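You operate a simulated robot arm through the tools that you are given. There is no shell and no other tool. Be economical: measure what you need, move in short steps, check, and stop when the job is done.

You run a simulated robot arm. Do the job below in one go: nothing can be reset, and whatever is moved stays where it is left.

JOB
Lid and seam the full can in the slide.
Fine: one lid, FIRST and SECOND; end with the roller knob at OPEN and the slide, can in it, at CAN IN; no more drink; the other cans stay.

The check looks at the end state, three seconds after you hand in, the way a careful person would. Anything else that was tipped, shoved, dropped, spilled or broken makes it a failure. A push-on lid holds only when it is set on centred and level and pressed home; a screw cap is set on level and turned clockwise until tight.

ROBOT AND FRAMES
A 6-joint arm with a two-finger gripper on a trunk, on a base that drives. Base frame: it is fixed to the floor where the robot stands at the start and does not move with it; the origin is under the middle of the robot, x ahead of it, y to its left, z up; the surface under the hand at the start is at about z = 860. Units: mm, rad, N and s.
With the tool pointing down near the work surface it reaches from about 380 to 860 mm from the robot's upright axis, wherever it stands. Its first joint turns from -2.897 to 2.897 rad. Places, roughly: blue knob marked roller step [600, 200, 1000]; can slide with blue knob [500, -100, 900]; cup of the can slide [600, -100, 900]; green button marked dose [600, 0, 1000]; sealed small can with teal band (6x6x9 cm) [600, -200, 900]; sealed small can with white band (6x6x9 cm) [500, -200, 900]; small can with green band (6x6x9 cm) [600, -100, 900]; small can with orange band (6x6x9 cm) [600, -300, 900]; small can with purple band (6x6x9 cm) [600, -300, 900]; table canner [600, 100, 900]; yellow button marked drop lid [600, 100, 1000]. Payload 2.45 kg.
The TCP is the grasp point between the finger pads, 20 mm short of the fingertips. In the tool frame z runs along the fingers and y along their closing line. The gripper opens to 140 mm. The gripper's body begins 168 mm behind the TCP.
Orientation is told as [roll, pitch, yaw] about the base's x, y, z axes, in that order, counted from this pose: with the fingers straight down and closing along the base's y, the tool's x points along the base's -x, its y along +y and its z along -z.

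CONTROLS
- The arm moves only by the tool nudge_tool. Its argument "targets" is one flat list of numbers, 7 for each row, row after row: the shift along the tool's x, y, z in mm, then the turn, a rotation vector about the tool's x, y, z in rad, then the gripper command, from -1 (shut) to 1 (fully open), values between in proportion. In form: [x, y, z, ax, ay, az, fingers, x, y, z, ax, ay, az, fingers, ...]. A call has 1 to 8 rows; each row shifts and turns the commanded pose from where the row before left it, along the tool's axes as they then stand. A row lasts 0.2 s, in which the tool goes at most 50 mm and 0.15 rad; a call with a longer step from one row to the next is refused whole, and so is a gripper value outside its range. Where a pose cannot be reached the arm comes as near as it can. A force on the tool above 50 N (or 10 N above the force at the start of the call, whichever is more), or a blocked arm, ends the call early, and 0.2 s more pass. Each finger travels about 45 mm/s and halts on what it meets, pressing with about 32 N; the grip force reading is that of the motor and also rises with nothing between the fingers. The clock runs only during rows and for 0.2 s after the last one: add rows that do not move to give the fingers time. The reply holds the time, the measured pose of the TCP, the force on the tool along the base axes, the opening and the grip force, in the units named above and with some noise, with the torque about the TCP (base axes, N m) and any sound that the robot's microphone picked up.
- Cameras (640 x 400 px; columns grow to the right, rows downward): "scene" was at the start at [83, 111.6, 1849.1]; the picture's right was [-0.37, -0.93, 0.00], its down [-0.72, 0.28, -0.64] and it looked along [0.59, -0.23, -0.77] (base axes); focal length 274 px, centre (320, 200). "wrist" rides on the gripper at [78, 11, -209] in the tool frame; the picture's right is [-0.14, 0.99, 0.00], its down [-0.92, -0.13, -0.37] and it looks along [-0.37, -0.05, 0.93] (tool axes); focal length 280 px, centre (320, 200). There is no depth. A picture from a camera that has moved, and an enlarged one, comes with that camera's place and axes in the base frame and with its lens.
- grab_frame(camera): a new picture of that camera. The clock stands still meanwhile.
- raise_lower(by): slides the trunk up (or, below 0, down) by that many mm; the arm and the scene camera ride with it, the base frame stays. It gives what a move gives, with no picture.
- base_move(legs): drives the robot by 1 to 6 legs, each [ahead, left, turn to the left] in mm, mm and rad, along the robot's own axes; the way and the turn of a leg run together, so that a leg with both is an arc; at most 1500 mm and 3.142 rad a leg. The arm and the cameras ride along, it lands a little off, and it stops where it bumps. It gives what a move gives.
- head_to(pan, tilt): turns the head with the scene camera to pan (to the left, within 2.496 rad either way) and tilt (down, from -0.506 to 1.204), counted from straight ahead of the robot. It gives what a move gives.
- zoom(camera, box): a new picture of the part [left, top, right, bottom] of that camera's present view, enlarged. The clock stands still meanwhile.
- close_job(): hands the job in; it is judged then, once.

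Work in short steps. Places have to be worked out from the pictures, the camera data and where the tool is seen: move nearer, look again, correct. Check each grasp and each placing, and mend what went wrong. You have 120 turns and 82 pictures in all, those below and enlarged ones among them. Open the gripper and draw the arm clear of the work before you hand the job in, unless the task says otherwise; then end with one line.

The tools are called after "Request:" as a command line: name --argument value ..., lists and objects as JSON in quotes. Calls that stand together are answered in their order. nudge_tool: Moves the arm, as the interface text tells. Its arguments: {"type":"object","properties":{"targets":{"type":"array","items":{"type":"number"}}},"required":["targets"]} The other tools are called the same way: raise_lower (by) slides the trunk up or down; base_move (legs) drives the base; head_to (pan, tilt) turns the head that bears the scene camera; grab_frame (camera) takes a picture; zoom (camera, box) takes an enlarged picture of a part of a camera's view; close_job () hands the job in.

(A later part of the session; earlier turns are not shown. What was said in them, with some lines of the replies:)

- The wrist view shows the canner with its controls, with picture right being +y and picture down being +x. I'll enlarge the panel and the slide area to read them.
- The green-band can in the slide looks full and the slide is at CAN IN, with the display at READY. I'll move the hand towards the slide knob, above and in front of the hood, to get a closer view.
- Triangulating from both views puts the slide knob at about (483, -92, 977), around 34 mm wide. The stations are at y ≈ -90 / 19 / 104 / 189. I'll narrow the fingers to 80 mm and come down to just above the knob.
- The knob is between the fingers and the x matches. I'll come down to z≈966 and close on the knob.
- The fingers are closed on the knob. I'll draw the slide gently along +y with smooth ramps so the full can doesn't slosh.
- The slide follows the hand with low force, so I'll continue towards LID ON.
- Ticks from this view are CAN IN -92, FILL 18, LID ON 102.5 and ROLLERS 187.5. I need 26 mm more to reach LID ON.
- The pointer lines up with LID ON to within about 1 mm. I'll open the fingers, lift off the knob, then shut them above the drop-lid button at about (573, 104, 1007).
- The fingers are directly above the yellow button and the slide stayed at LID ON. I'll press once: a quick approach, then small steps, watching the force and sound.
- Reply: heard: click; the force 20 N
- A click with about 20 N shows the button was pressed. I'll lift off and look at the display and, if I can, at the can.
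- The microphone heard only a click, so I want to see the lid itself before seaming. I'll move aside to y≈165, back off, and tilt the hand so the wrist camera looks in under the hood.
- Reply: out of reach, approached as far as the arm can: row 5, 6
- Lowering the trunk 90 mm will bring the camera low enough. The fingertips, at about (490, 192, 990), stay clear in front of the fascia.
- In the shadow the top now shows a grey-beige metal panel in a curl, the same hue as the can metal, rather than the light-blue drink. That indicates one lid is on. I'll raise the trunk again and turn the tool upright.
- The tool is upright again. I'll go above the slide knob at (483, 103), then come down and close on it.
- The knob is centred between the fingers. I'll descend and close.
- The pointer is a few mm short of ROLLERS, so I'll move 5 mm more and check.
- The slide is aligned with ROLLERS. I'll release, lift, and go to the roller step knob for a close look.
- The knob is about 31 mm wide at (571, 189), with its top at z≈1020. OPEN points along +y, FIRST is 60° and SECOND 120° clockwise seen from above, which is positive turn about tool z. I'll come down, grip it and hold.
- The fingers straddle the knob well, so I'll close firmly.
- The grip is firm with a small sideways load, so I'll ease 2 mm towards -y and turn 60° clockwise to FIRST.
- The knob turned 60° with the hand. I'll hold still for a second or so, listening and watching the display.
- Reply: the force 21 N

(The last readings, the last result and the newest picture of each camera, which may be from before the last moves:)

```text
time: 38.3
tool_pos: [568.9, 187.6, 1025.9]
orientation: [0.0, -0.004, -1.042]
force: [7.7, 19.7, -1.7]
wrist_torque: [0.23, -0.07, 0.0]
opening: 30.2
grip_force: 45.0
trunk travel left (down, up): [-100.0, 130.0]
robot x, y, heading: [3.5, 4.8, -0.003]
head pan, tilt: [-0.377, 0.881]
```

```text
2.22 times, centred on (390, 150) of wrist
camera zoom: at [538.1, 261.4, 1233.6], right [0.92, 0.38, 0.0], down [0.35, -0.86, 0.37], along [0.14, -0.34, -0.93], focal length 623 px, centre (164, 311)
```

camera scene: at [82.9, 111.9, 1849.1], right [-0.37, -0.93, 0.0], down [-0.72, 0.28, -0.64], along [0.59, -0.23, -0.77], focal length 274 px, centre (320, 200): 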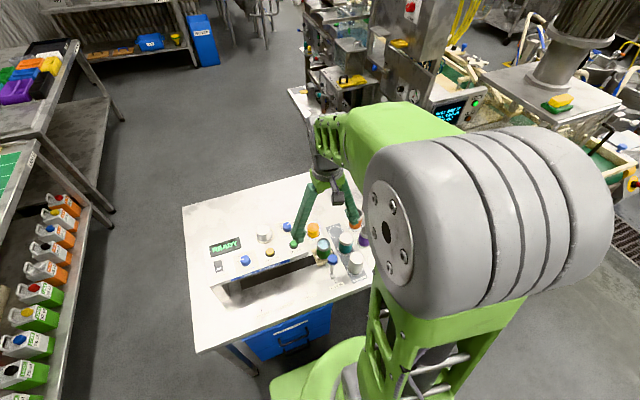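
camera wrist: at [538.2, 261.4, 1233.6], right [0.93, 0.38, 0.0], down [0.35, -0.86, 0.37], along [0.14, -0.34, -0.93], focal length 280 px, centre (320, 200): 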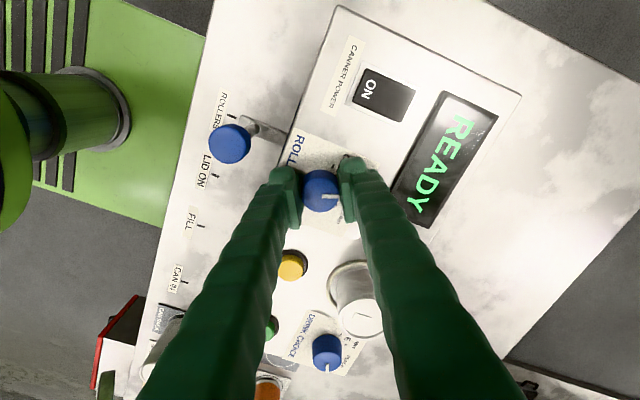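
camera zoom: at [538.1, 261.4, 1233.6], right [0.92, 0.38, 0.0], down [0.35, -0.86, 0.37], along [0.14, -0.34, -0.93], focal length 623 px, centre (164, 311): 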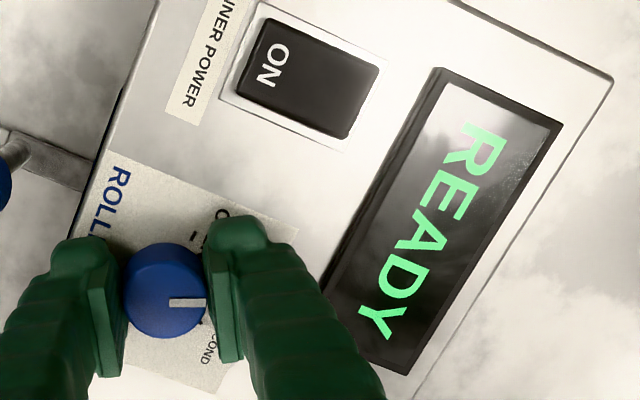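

The pointer measures about 63–66°, which is FIRST, but there's some side load from my offset. I'll relieve it and dwell a bit longer.

Request:
nudge_tool --targets '[1, 1, 0, 0, 0, 0, -0.8, 0, 0, 0, 0, 0, 0, -0.8, 0, 0, 0, 0, 0, 0, -0.8, 0, 0, 0, 0, 0, 0, -0.8, 0, 0, 0, 0, 0, 0, -0.8, 0, 0, 0, 0, 0, 0, -0.8, 0, 0, 0, 0, 0, 0, -0.8, 0, 0, 0, 0, 0, 0, -0.8]'

Request:
grab_frame --camera "scene"

```text
time: 40.1
tool_pos: [568.8, 187.5, 1025.7]
orientation: [0.0, -0.004, -1.043]
force: [12.0, 7.3, 7.2]
wrist_torque: [-0.03, -0.21, 0.02]
opening: 30.4
grip_force: 45.1
trunk travel left (down, up): [-100.0, 130.0]
robot x, y, heading: [-0.3, 4.3, 0.001]
head pan, tilt: [-0.377, 0.881]
```

```text
44 pictures are left
camera scene: at [83.9, 112.5, 1849.0], right [-0.37, -0.93, 0.0], down [-0.72, 0.28, -0.64], along [0.59, -0.23, -0.77], focal length 274 px, centre (320, 200)
```

scene: 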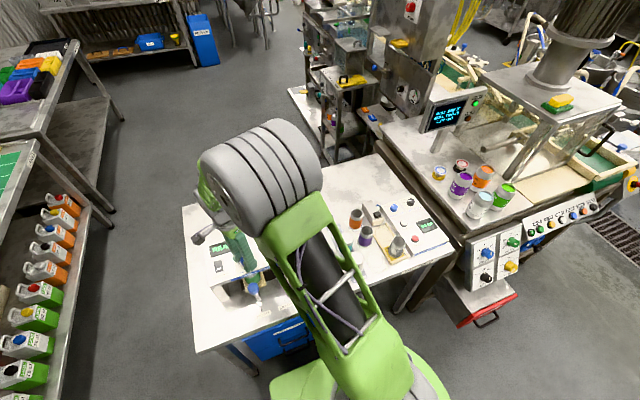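

Request:
grab_frame --camera "wrist"

```text
43 pictures are left
camera wrist: at [538.1, 261.2, 1233.6], right [0.92, 0.38, 0.0], down [0.35, -0.86, 0.37], along [0.14, -0.34, -0.93], focal length 280 px, centre (320, 200)
```

wrist: 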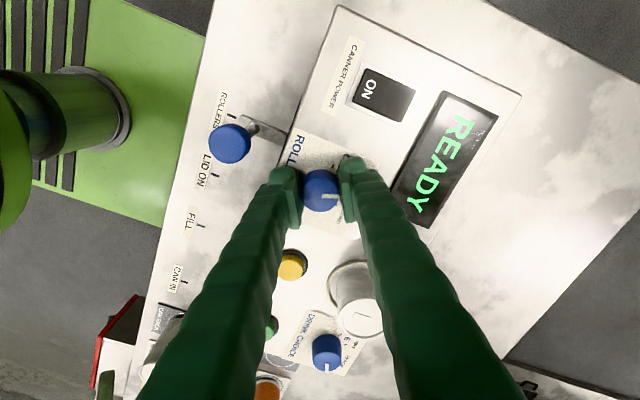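

The display is unchanged. I'll let go and lift to check that the pointer really sits on the FIRST tick and to listen.

Request:
nudge_tool --targets '[0, 0, 0, 0, 0, 0, -0.3, 0, 0, 0, 0, 0, 0, 0, 0, 0, 0, 0, 0, 0, 0, 0, 0, -25, 0, 0, 0, 0, 0, 0, -30, 0, 0, 0, 0, 0, 0, 0, 0, 0, 0, 0]'

Request:
zoom --camera "wrist" --box '[250, 60, 510, 240]'

Request:
zoom --camera "scene" --box '[190, 225, 300, 310]'

```text
time: 41.5
tool_pos: [566.0, 189.2, 1083.1]
orientation: [0.0, -0.003, -1.041]
force: [-0.4, 0.0, 0.6]
wrist_torque: [-0.03, -0.02, 0.02]
opening: 69.8
grip_force: 0.1
trunk travel left (down, up): [-100.0, 130.0]
robot x, y, heading: [-1.5, 2.2, 0.003]
head pan, tilt: [-0.377, 0.881]
```

```text
2.22 times, centred on (380, 150) of wrist
camera zoom: at [537.6, 262.4, 1290.8], right [0.92, 0.38, 0.0], down [0.35, -0.86, 0.37], along [0.14, -0.34, -0.93], focal length 623 px, centre (187, 311)
```

zoom: 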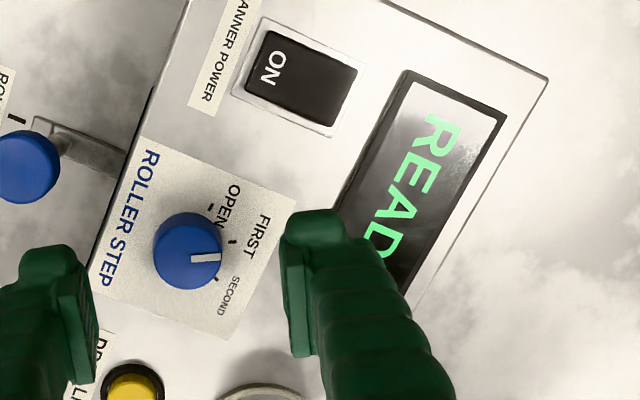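

```text
4.71 times, centred on (245, 268) of scene
camera zoom: at [83.2, 111.7, 1849.0], right [-0.37, -0.93, 0.0], down [-0.72, 0.28, -0.64], along [0.59, -0.23, -0.77], focal length 1289 px, centre (673, -118)
```

zoom: 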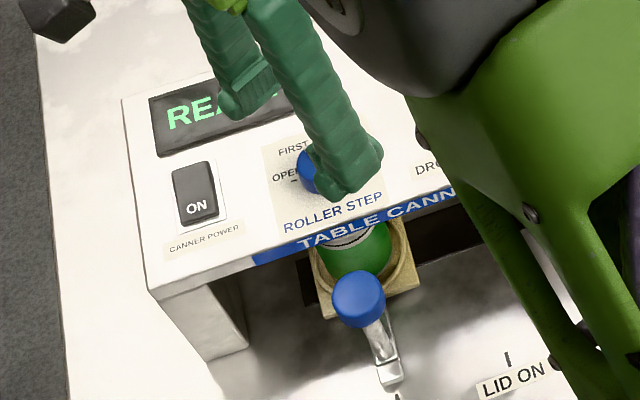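

The pointer sits exactly on FIRST. I'll go back down, regrip, turn a further 60° to SECOND and dwell.

Request:
nudge_tool --targets '[0, 0, 25, 0, 0, 0, 0, 0, 0, 25, 0, 0, 0, 0, 0, 0, 8, 0, 0, 0, 0, 0, 0, 0, 0, 0, 0, -0.5, 0, 0, 0, 0, 0, 0, -0.8, 0, 0, 0, 0, 0, 0, -0.8, 0, 0, 0, 0, 0, 0, -0.8]'

Request:
nudge_tool --targets '[0, 0, 0, 0, 0, 0.1, -0.8, 0, 0, 0, 0, 0, 0.14, -0.8, 0, 0, 0, 0, 0, 0.14, -0.8, 0, 0, 0, 0, 0, 0.14, -0.8, 0, 0, 0, 0, 0, 0.14, -0.8, 0, 0, 0, 0, 0, 0.14, -0.8, 0, 0, 0, 0, 0, 0.14, -0.8, 0, 0, 0, 0, 0, 0.11, -0.8]'

Request:
nudge_tool --targets '[0, 0, 0, 0, 0, 0, -0.8, 0, 0, 0, 0, 0, 0, -0.8, 0, 0, 0, 0, 0, 0, -0.8, 0, 0, 0, 0, 0, 0, -0.8, 0, 0, 0, 0, 0, 0, -0.8, 0, 0, 0, 0, 0, 0, -0.8, 0, 0, 0, 0, 0, 0, -0.8, 0, 0, 0, 0, 0, 0, -0.8]'

Request:
grab_frame --camera "wrist"

```text
time: 43.1
tool_pos: [568.4, 188.0, 1021.9]
orientation: [0.003, -0.003, -1.043]
force: [4.2, 2.5, 0.3]
wrist_torque: [-0.01, -0.08, -0.05]
opening: 30.8
grip_force: 37.0
trunk travel left (down, up): [-100.0, 130.0]
robot x, y, heading: [0.4, -2.3, 0.001]
head pan, tilt: [-0.377, 0.881]
```

```text
time: 44.9
tool_pos: [567.9, 188.2, 1022.4]
orientation: [0.004, -0.002, -2.094]
force: [11.6, 6.3, 11.6]
wrist_torque: [-0.08, 0.08, 0.2]
opening: 30.5
grip_force: 44.7
trunk travel left (down, up): [-100.0, 130.0]
robot x, y, heading: [-0.7, -1.3, -0.0]
head pan, tilt: [-0.377, 0.881]
```

```text
time: 46.7
tool_pos: [567.5, 187.9, 1022.4]
orientation: [0.004, 0.002, -2.091]
force: [15.2, 3.9, 16.9]
wrist_torque: [0.05, -0.19, -0.03]
opening: 30.8
grip_force: 45.3
trunk travel left (down, up): [-100.0, 130.0]
robot x, y, heading: [1.8, 4.9, 0.004]
head pan, tilt: [-0.377, 0.881]
```

```text
40 pictures are left
camera wrist: at [616.8, 250.2, 1231.0], right [0.79, -0.61, 0.0], down [-0.57, -0.73, 0.37], along [-0.22, -0.29, -0.93], focal length 280 px, centre (320, 200)
```

wrist: 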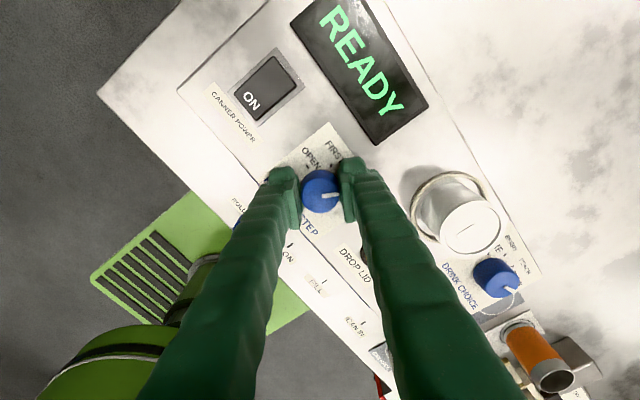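

The pointer has turned with the hand to about 120°, which is SECOND. I'll dwell a little longer with the side load eased.

Request:
nudge_tool --targets '[0, 0, -0.5, 0, 0, 0, -0.8, 0, 0, 0, 0, 0, 0, -0.8, 0, 0, 0, 0, 0, 0, -0.8, 0, 0, 0, 0, 0, 0, -0.8, 0, 0, 0, 0, 0, 0, -0.8, 0, 0, 0, 0, 0, 0, -0.8, 0, 0, 0, 0, 0, 0, -0.8, 0, 0, 0, 0, 0, 0, -0.8]'

Request:
zoom --camera "wrist" --box '[260, 130, 380, 240]'

```text
time: 48.5
tool_pos: [568.0, 187.3, 1022.9]
orientation: [0.002, -0.002, -2.091]
force: [15.5, 2.1, 9.8]
wrist_torque: [0.0, -0.17, 0.0]
opening: 30.3
grip_force: 44.9
trunk travel left (down, up): [-100.0, 130.0]
robot x, y, heading: [1.3, -2.4, 0.004]
head pan, tilt: [-0.377, 0.881]
```

```text
3.64 times, centred on (320, 185) of wrist
camera zoom: at [617.0, 250.2, 1230.9], right [0.79, -0.61, 0.0], down [-0.57, -0.73, 0.37], along [-0.22, -0.29, -0.93], focal length 1020 px, centre (320, 254)
```

zoom: 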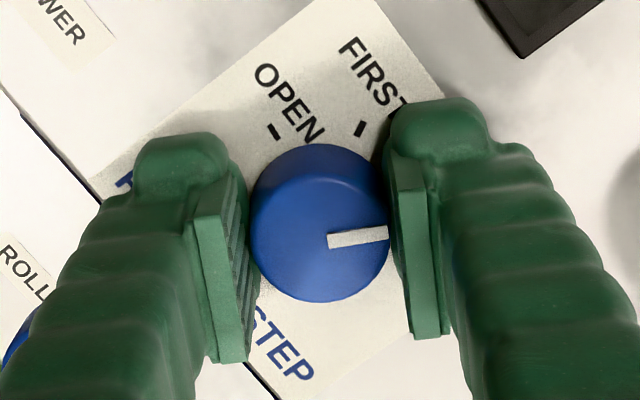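

The pointer is at about 120°, which is SECOND. I'll turn back 120° anticlockwise to OPEN.

Request:
nudge_tool --targets '[0, 0, 0, 0, 0, -0.1, -0.8, 0, 0, 0, 0, 0, -0.14, -0.8, 0, 0, 0, 0, 0, -0.14, -0.8, 0, 0, 0, 0, 0, -0.14, -0.8, 0, 0, 0, 0, 0, -0.14, -0.8, 0, 0, 0, 0, 0, -0.14, -0.8, 0, 0, 0, 0, 0, -0.14, -0.8, 0, 0, 0, 0, 0, -0.11, -0.8]'

Request:
nudge_tool --targets '[0, 0, 0, 0, 0, -0.1, -0.8, 0, 0, 0, 0, 0, -0.14, -0.8, 0, 0, 0, 0, 0, -0.14, -0.8, 0, 0, 0, 0, 0, -0.14, -0.8, 0, 0, 0, 0, 0, -0.14, -0.8, 0, 0, 0, 0, 0, -0.14, -0.8, 0, 0, 0, 0, 0, -0.14, -0.8, 0, 0, 0, 0, 0, -0.11, -0.8]'

Request:
nudge_tool --targets '[0, 0, 0, 0, 0, 0, -0.8, 0, 0, 0, 0, 0, 0, -0.3, 0, 0, 0, 0, 0, 0, 0, 0, 0, 0, 0, 0, 0, 0, 0, 0, -25, 0, 0, 0, 0, 0, 0, -35, 0, 0, 0, 0, 0, 0, 0, 0, 0, 0, 0]'

Request:
zoom --camera "wrist" --box '[240, 110, 400, 230]'

Request:
zoom --camera "scene" --box '[190, 225, 300, 310]'

```text
time: 50.3
tool_pos: [567.9, 186.9, 1021.8]
orientation: [0.0, -0.004, -1.039]
force: [17.4, -0.7, 7.5]
wrist_torque: [-0.03, -0.28, -0.02]
opening: 30.2
grip_force: 45.0
trunk travel left (down, up): [-100.0, 130.0]
robot x, y, heading: [0.1, -1.8, -0.003]
head pan, tilt: [-0.377, 0.881]
```

```text
time: 52.1
tool_pos: [566.2, 187.8, 1021.4]
orientation: [-0.004, 0.004, 0.011]
force: [1.2, 5.9, -0.8]
wrist_torque: [0.09, 0.23, -0.43]
opening: 31.0
grip_force: 44.9
trunk travel left (down, up): [-100.0, 130.0]
robot x, y, heading: [-0.2, -2.8, 0.001]
head pan, tilt: [-0.377, 0.881]
```

```text
time: 53.7
tool_pos: [567.7, 186.3, 1082.0]
orientation: [-0.002, -0.002, 0.009]
force: [0.1, -0.4, 0.3]
wrist_torque: [0.03, -0.04, 0.03]
opening: 69.9
grip_force: 0.1
trunk travel left (down, up): [-100.0, 130.0]
robot x, y, heading: [0.0, -3.8, 0.002]
head pan, tilt: [-0.377, 0.881]
```

```text
3.33 times, centred on (320, 170) of wrist
camera zoom: at [490.3, 197.2, 1291.9], right [0.13, 0.99, 0.0], down [0.92, -0.12, 0.37], along [0.37, -0.05, -0.93], focal length 935 px, centre (320, 300)
```

zoom: 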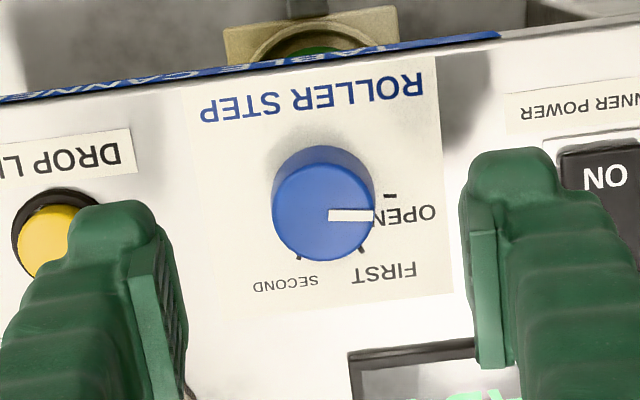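

```text
4.71 times, centred on (245, 268) of scene
camera zoom: at [83.2, 111.7, 1849.0], right [-0.37, -0.93, 0.0], down [-0.72, 0.28, -0.64], along [0.59, -0.23, -0.77], focal length 1289 px, centre (673, -118)
```

zoom: 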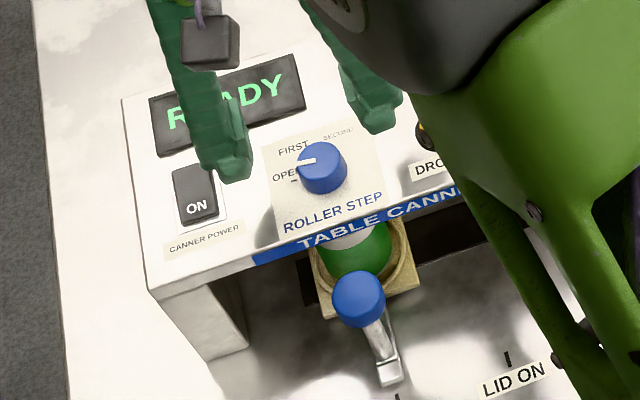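

The roller knob is back at OPEN, just as at the start. I'll return to the slide knob at (483, 187).

Request:
nudge_tool --targets '[42, 0, 0, 0, 0, -0.01, 0.14, 42, 0, 0, 0, 0, 0, 0.14, 0, 0, 35, 0, 0, 0, 0.14, 0, 0.5, 35, 0, 0, 0, 0.14, 0, 0, 0, 0, 0, 0, 0.14]'

Request:
grab_frame --camera "wrist"

```text
time: 54.9
tool_pos: [483.9, 187.4, 1014.3]
orientation: [-0.002, -0.003, 0.018]
force: [0.5, -0.2, -0.5]
wrist_torque: [-0.02, -0.04, 0.02]
opening: 79.9
grip_force: 0.1
trunk travel left (down, up): [-100.0, 130.0]
robot x, y, heading: [-2.1, 3.1, 0.005]
head pan, tilt: [-0.377, 0.881]
```

```text
36 pictures are left
camera wrist: at [405.9, 197.5, 1222.6], right [0.12, 0.99, 0.0], down [0.92, -0.11, 0.37], along [0.37, -0.05, -0.93], focal length 280 px, centre (320, 200)
```

wrist: 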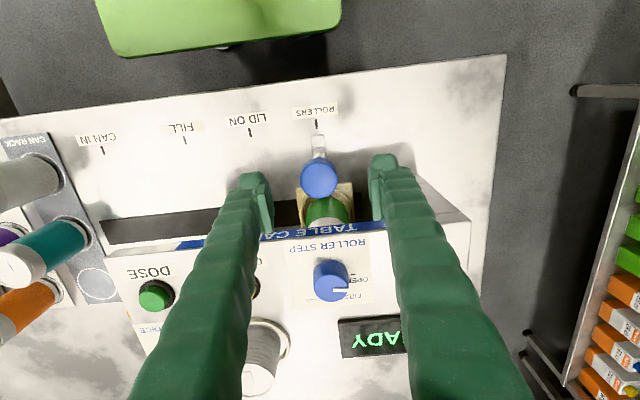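

The knob is centred between the fingers. I'll descend, close and pull gently towards CAN IN.

Request:
nudge_tool --targets '[0, 0, 17, 0, 0, 0.018, 0.14, 0, 0, 17, 0, 0, 0, 0.14, 0, 0, 16, 0, 0, 0, 0.14, 0, 0, 0, 0, 0, 0, -0.3, 0, 0, 0, 0, 0, 0, -0.5, 0, 0, 0, 0, 0, 0, -0.55, 0, 0, 0, 0, 0, 0, -0.55]'

Request:
nudge_tool --targets '[0, -2, 0, 0, 0, 0, -0.55, 0, -5, 0, 0, 0, 0, -0.55, 0, -8, 0, 0, 0, 0, -0.55, 0, -10, 0, 0, 0, 0, -0.55, 0, -10, 0, 0, 0, 0, -0.55, 0, -10, 0, 0, 0, 0, -0.55, 0, -9, 0, 0, 0, 0, -0.55, 0, -6, 0, 0, 0, 0, -0.55]'

Request:
nudge_tool --targets '[0, -4, 0, 0, 0, 0, -0.55, 0, -7, 0, 0, 0, 0, -0.55, 0, -10, 0, 0, 0, 0, -0.55, 0, -12, 0, 0, 0, 0, -0.55, 0, -12, 0, 0, 0, 0, -0.55, 0, -12, 0, 0, 0, 0, -0.55, 0, -10, 0, 0, 0, 0, -0.55, 0, -7, 0, 0, 0, 0, -0.55]'

Request:
nudge_tool --targets '[0, -4, 0, 0, 0, 0, -0.55, 0, -7, 0, 0, 0, 0, -0.55, 0, -10, 0, 0, 0, 0, -0.55, 0, -12, 0, 0, 0, 0, -0.55, 0, -12, 0, 0, 0, 0, -0.55, 0, -12, 0, 0, 0, 0, -0.55, 0, -10, 0, 0, 0, 0, -0.55, 0, -7, 0, 0, 0, 0, -0.55]'

Request:
grab_frame --camera "wrist"

```text
time: 56.5
tool_pos: [484.5, 186.7, 962.7]
orientation: [-0.004, 0.0, -0.001]
force: [0.8, 0.3, -0.3]
wrist_torque: [-0.02, 0.02, -0.04]
opening: 32.2
grip_force: 0.6
trunk travel left (down, up): [-100.0, 130.0]
robot x, y, heading: [-1.9, -1.6, 0.003]
head pan, tilt: [-0.377, 0.881]
```

```text
time: 58.3
tool_pos: [484.5, 126.4, 960.7]
orientation: [-0.001, -0.004, 0.0]
force: [0.4, -0.1, 0.3]
wrist_torque: [0.03, 0.0, 0.0]
opening: 32.4
grip_force: 0.7
trunk travel left (down, up): [-100.0, 130.0]
robot x, y, heading: [-0.0, -2.9, -0.005]
head pan, tilt: [-0.377, 0.881]
```

```text
time: 60.1
tool_pos: [482.9, 50.7, 962.7]
orientation: [-0.003, -0.001, 0.0]
force: [0.2, -0.9, -0.8]
wrist_torque: [0.0, 0.02, -0.01]
opening: 32.5
grip_force: 0.5
trunk travel left (down, up): [-100.0, 130.0]
robot x, y, heading: [-1.0, 0.3, -0.002]
head pan, tilt: [-0.377, 0.881]
```

```text
time: 61.9
tool_pos: [484.6, -21.6, 962.9]
orientation: [-0.002, -0.001, 0.0]
force: [0.2, 0.4, 0.7]
wrist_torque: [0.0, -0.01, -0.01]
opening: 32.2
grip_force: 0.3
trunk travel left (down, up): [-100.0, 130.0]
robot x, y, heading: [1.4, 3.8, -0.002]
head pan, tilt: [-0.377, 0.881]
```

```text
35 pictures are left
camera wrist: at [405.5, -9.4, 1170.8], right [0.14, 0.99, 0.0], down [0.92, -0.13, 0.37], along [0.37, -0.05, -0.93], focal length 280 px, centre (320, 200)
```

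wrist: 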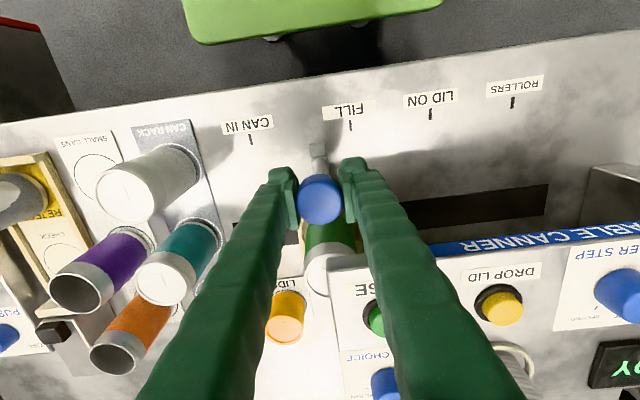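

The can top already shows white, so the lid is there. I'll bring the slide the last 71 mm to CAN IN.

Request:
nudge_tool --targets '[0, -3, 0, 0, 0, 0, -0.55, 0, -6, 0, 0, 0, 0, -0.55, 0, -8, 0, 0, 0, 0, -0.55, 0, -9, 0, 0, 0, 0, -0.55, 0, -9, 0, 0, 0, 0, -0.55, 0, -8, 0, 0, 0, 0, -0.55, 0, -6, 0, 0, 0, 0, -0.55, 0, -4, 0, 0, 0, 0, -0.55]'

Request:
nudge_tool --targets '[0, -3, 0, 0, 0, 0, -0.55, 0, -5, 0, 0, 0, 0, -0.55, 0, -5, 0, 0, 0, 0, -0.55, 0, -3, 0, 0, 0, 0, -0.55, 0, -1.5, 0, 0, 0, 0, -0.55, 0, 0, 0, 0, 0, 0, -0.55]'

Request:
zoom --camera "wrist" --box '[230, 90, 420, 280]'

```text
time: 63.7
tool_pos: [483.0, -73.8, 962.6]
orientation: [-0.002, -0.001, 0.001]
force: [-0.1, -0.7, -0.4]
wrist_torque: [-0.01, -0.01, -0.02]
opening: 32.1
grip_force: 0.3
trunk travel left (down, up): [-100.0, 130.0]
robot x, y, heading: [4.0, 1.0, -0.001]
head pan, tilt: [-0.377, 0.881]
```

```text
time: 65.1
tool_pos: [484.2, -91.7, 964.1]
orientation: [-0.002, -0.002, 0.001]
force: [0.1, -1.9, 0.0]
wrist_torque: [0.01, -0.02, -0.02]
opening: 32.1
grip_force: 0.5
trunk travel left (down, up): [-100.0, 130.0]
robot x, y, heading: [2.8, -3.8, 0.001]
head pan, tilt: [-0.377, 0.881]
```

```text
2.11 times, centred on (325, 185) of wrist
camera zoom: at [405.9, -80.0, 1172.0], right [0.14, 0.99, 0.0], down [0.92, -0.13, 0.37], along [0.37, -0.05, -0.93], focal length 590 px, centre (310, 232)
```

zoom: 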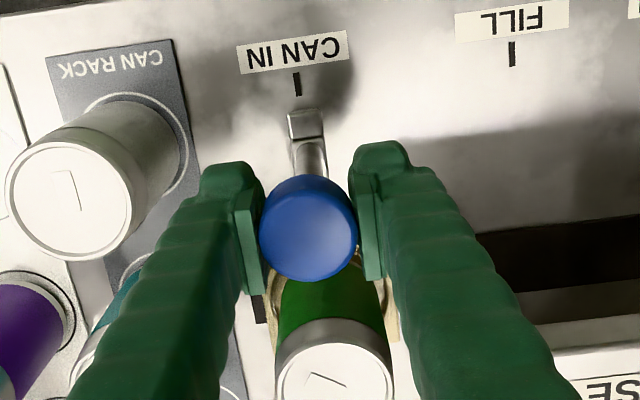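

The can now has a lid with a tab and is nearly at CAN IN. I'll nudge 1.5 mm more, release, lift and inspect.

Request:
nudge_tool --targets '[0, -1, 0, 0, 0, 0, -0.55, 0, -0.7, 0, 0, 0, 0, -0.55, 0, 0, 0, 0, 0, 0, -0.2, 0, 0, 0, 0, 0, 0, 0.05, 0, 0, 0, 0, 0, 0, 0.05, 0, 0, -35, 0, 0, 0, 0.05, 0, 0, -45, 0, 0, 0, 0.05, 0, 0, -45, 0, 0, 0, 0.05]'

Request:
zoom --camera "wrist" --box '[230, 90, 420, 220]'

Request:
zoom --camera "scene" --box '[190, 210, 420, 340]'

```text
time: 66.9
tool_pos: [485.9, -92.3, 1088.2]
orientation: [-0.003, -0.001, -0.001]
force: [-0.2, -0.2, 0.2]
wrist_torque: [-0.02, -0.02, -0.02]
opening: 73.4
grip_force: 0.1
trunk travel left (down, up): [-100.0, 130.0]
robot x, y, heading: [1.2, -2.7, -0.001]
head pan, tilt: [-0.377, 0.881]
```

```text
3.08 times, centred on (325, 155) of wrist
camera zoom: at [406.8, -80.6, 1297.1], right [0.14, 0.99, 0.0], down [0.92, -0.13, 0.37], along [0.37, -0.05, -0.93], focal length 863 px, centre (305, 338)
```

zoom: 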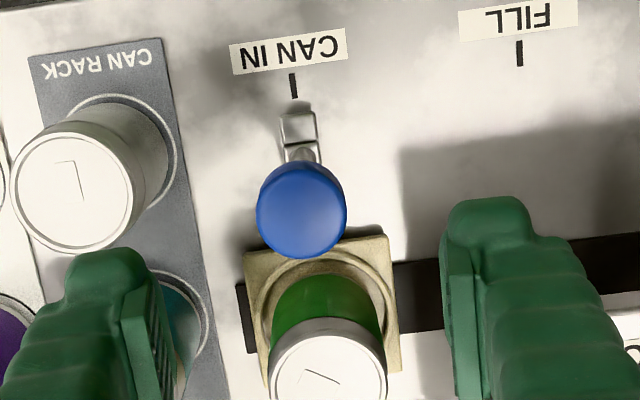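

```text
2.78 times, centred on (305, 275) of scene
camera zoom: at [82.3, 111.8, 1849.1], right [-0.37, -0.93, 0.0], down [-0.72, 0.28, -0.64], along [0.59, -0.23, -0.77], focal length 762 px, centre (362, -9)
```

zoom: 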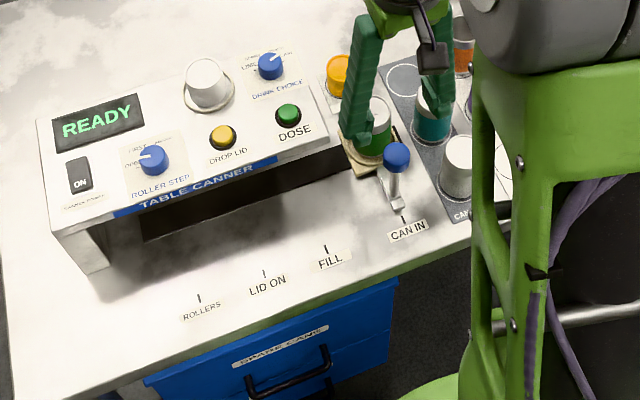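

The slide is at CAN IN with a lid on the can. I'll rise and open up to compare the seam with the already sealed cans.

Request:
nudge_tool --targets '[0, 0, -45, 0, 0, 0, 0.5, 0, 20, -40, 0, 0, 0, 1, 0, 20, -40, 0, 0, 0, 1, 0, 0, 0, 0, 0, 0, 1, 0, 0, 0, 0, 0, 0, 1]'

Request:
grab_frame --camera "wrist"

Request:
zoom --camera "wrist" --box '[230, 110, 350, 220]'

Request:
zoom --camera "scene" --box '[300, 220, 390, 290]'

```text
time: 68.1
tool_pos: [488.8, -52.8, 1211.7]
orientation: [-0.004, -0.002, 0.001]
force: [-1.1, 0.0, -1.0]
wrist_torque: [-0.02, 0.02, -0.03]
opening: 140.1
grip_force: 0.1
trunk travel left (down, up): [-100.0, 130.0]
robot x, y, heading: [-0.1, -0.4, 0.003]
head pan, tilt: [-0.377, 0.881]
```

```text
31 pictures are left
camera wrist: at [410.0, -41.3, 1420.9], right [0.14, 0.99, 0.0], down [0.92, -0.13, 0.37], along [0.37, -0.05, -0.93], focal length 280 px, centre (320, 200)
```

wrist: 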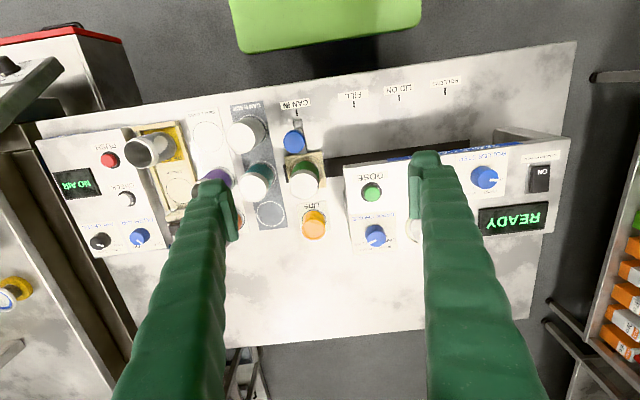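

```text
3.64 times, centred on (290, 165) of wrist
camera zoom: at [410.0, -41.3, 1420.9], right [0.14, 0.99, 0.0], down [0.92, -0.13, 0.37], along [0.37, -0.05, -0.93], focal length 1020 px, centre (429, 327)
```

zoom: 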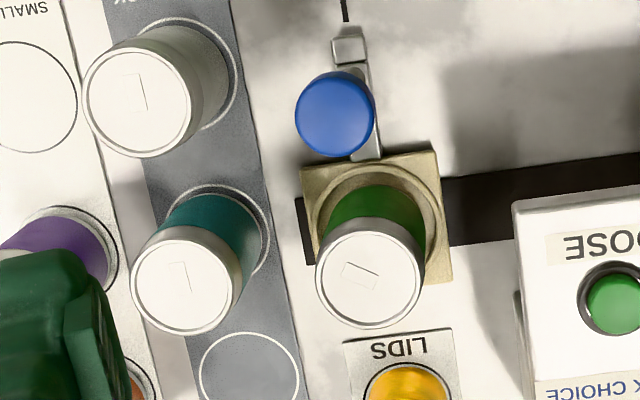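

```text
5.71 times, centred on (345, 255) of scene
camera zoom: at [83.0, 111.7, 1849.1], right [-0.37, -0.93, 0.0], down [-0.72, 0.28, -0.64], along [0.59, -0.23, -0.77], focal length 1565 px, centre (177, -114)
```

zoom: 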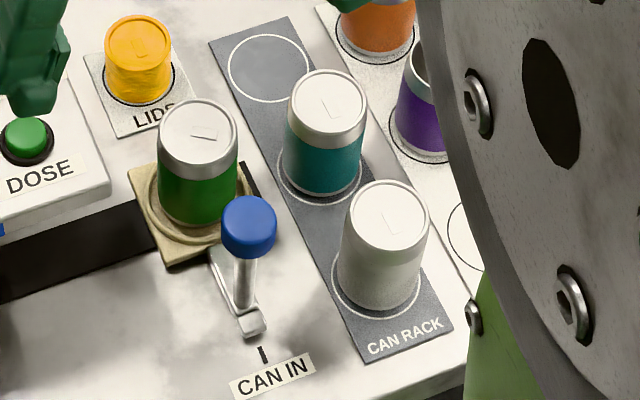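

Request:
zoom --camera "scene" --box '[318, 230, 354, 258]'

Request:
zoom --camera "scene" --box '[338, 228, 374, 256]'

```text
14.29 times, centred on (336, 244) of scene
camera zoom: at [83.0, 111.7, 1849.1], right [-0.37, -0.93, 0.0], down [-0.72, 0.28, -0.64], along [0.59, -0.23, -0.77], focal length 3913 px, centre (91, -429)
```

zoom: 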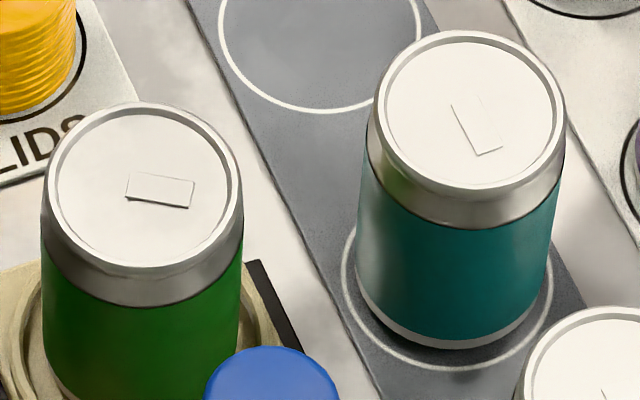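

```text
14.29 times, centred on (356, 242) of scene
camera zoom: at [83.0, 111.7, 1849.1], right [-0.37, -0.93, 0.0], down [-0.72, 0.28, -0.64], along [0.59, -0.23, -0.77], focal length 3913 px, centre (-194, -400)
```

zoom: 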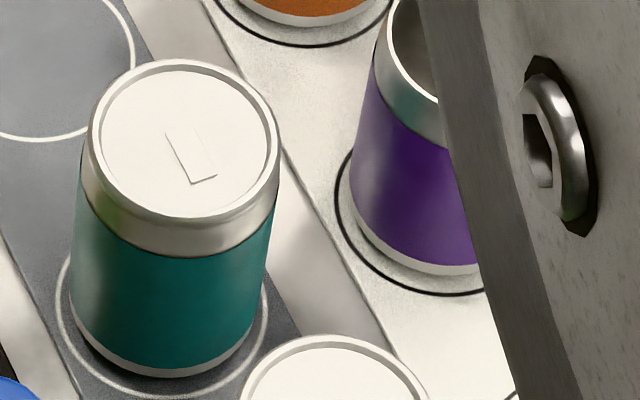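

The seam on the green can matches the sealed cans and its tab has turned, so the rollers ran. The knob is at OPEN, the slide is at CAN IN, the other cans haven't moved, and the gripper is open and clear. I'm handing in.

Request:
close_job

```text
The job is handed in.
```

The green can in the slide now has one lid, rolled through FIRST and SECOND. The roller knob is back at OPEN, the slide is at CAN IN with the can in it, no drink was added and no other can was touched.
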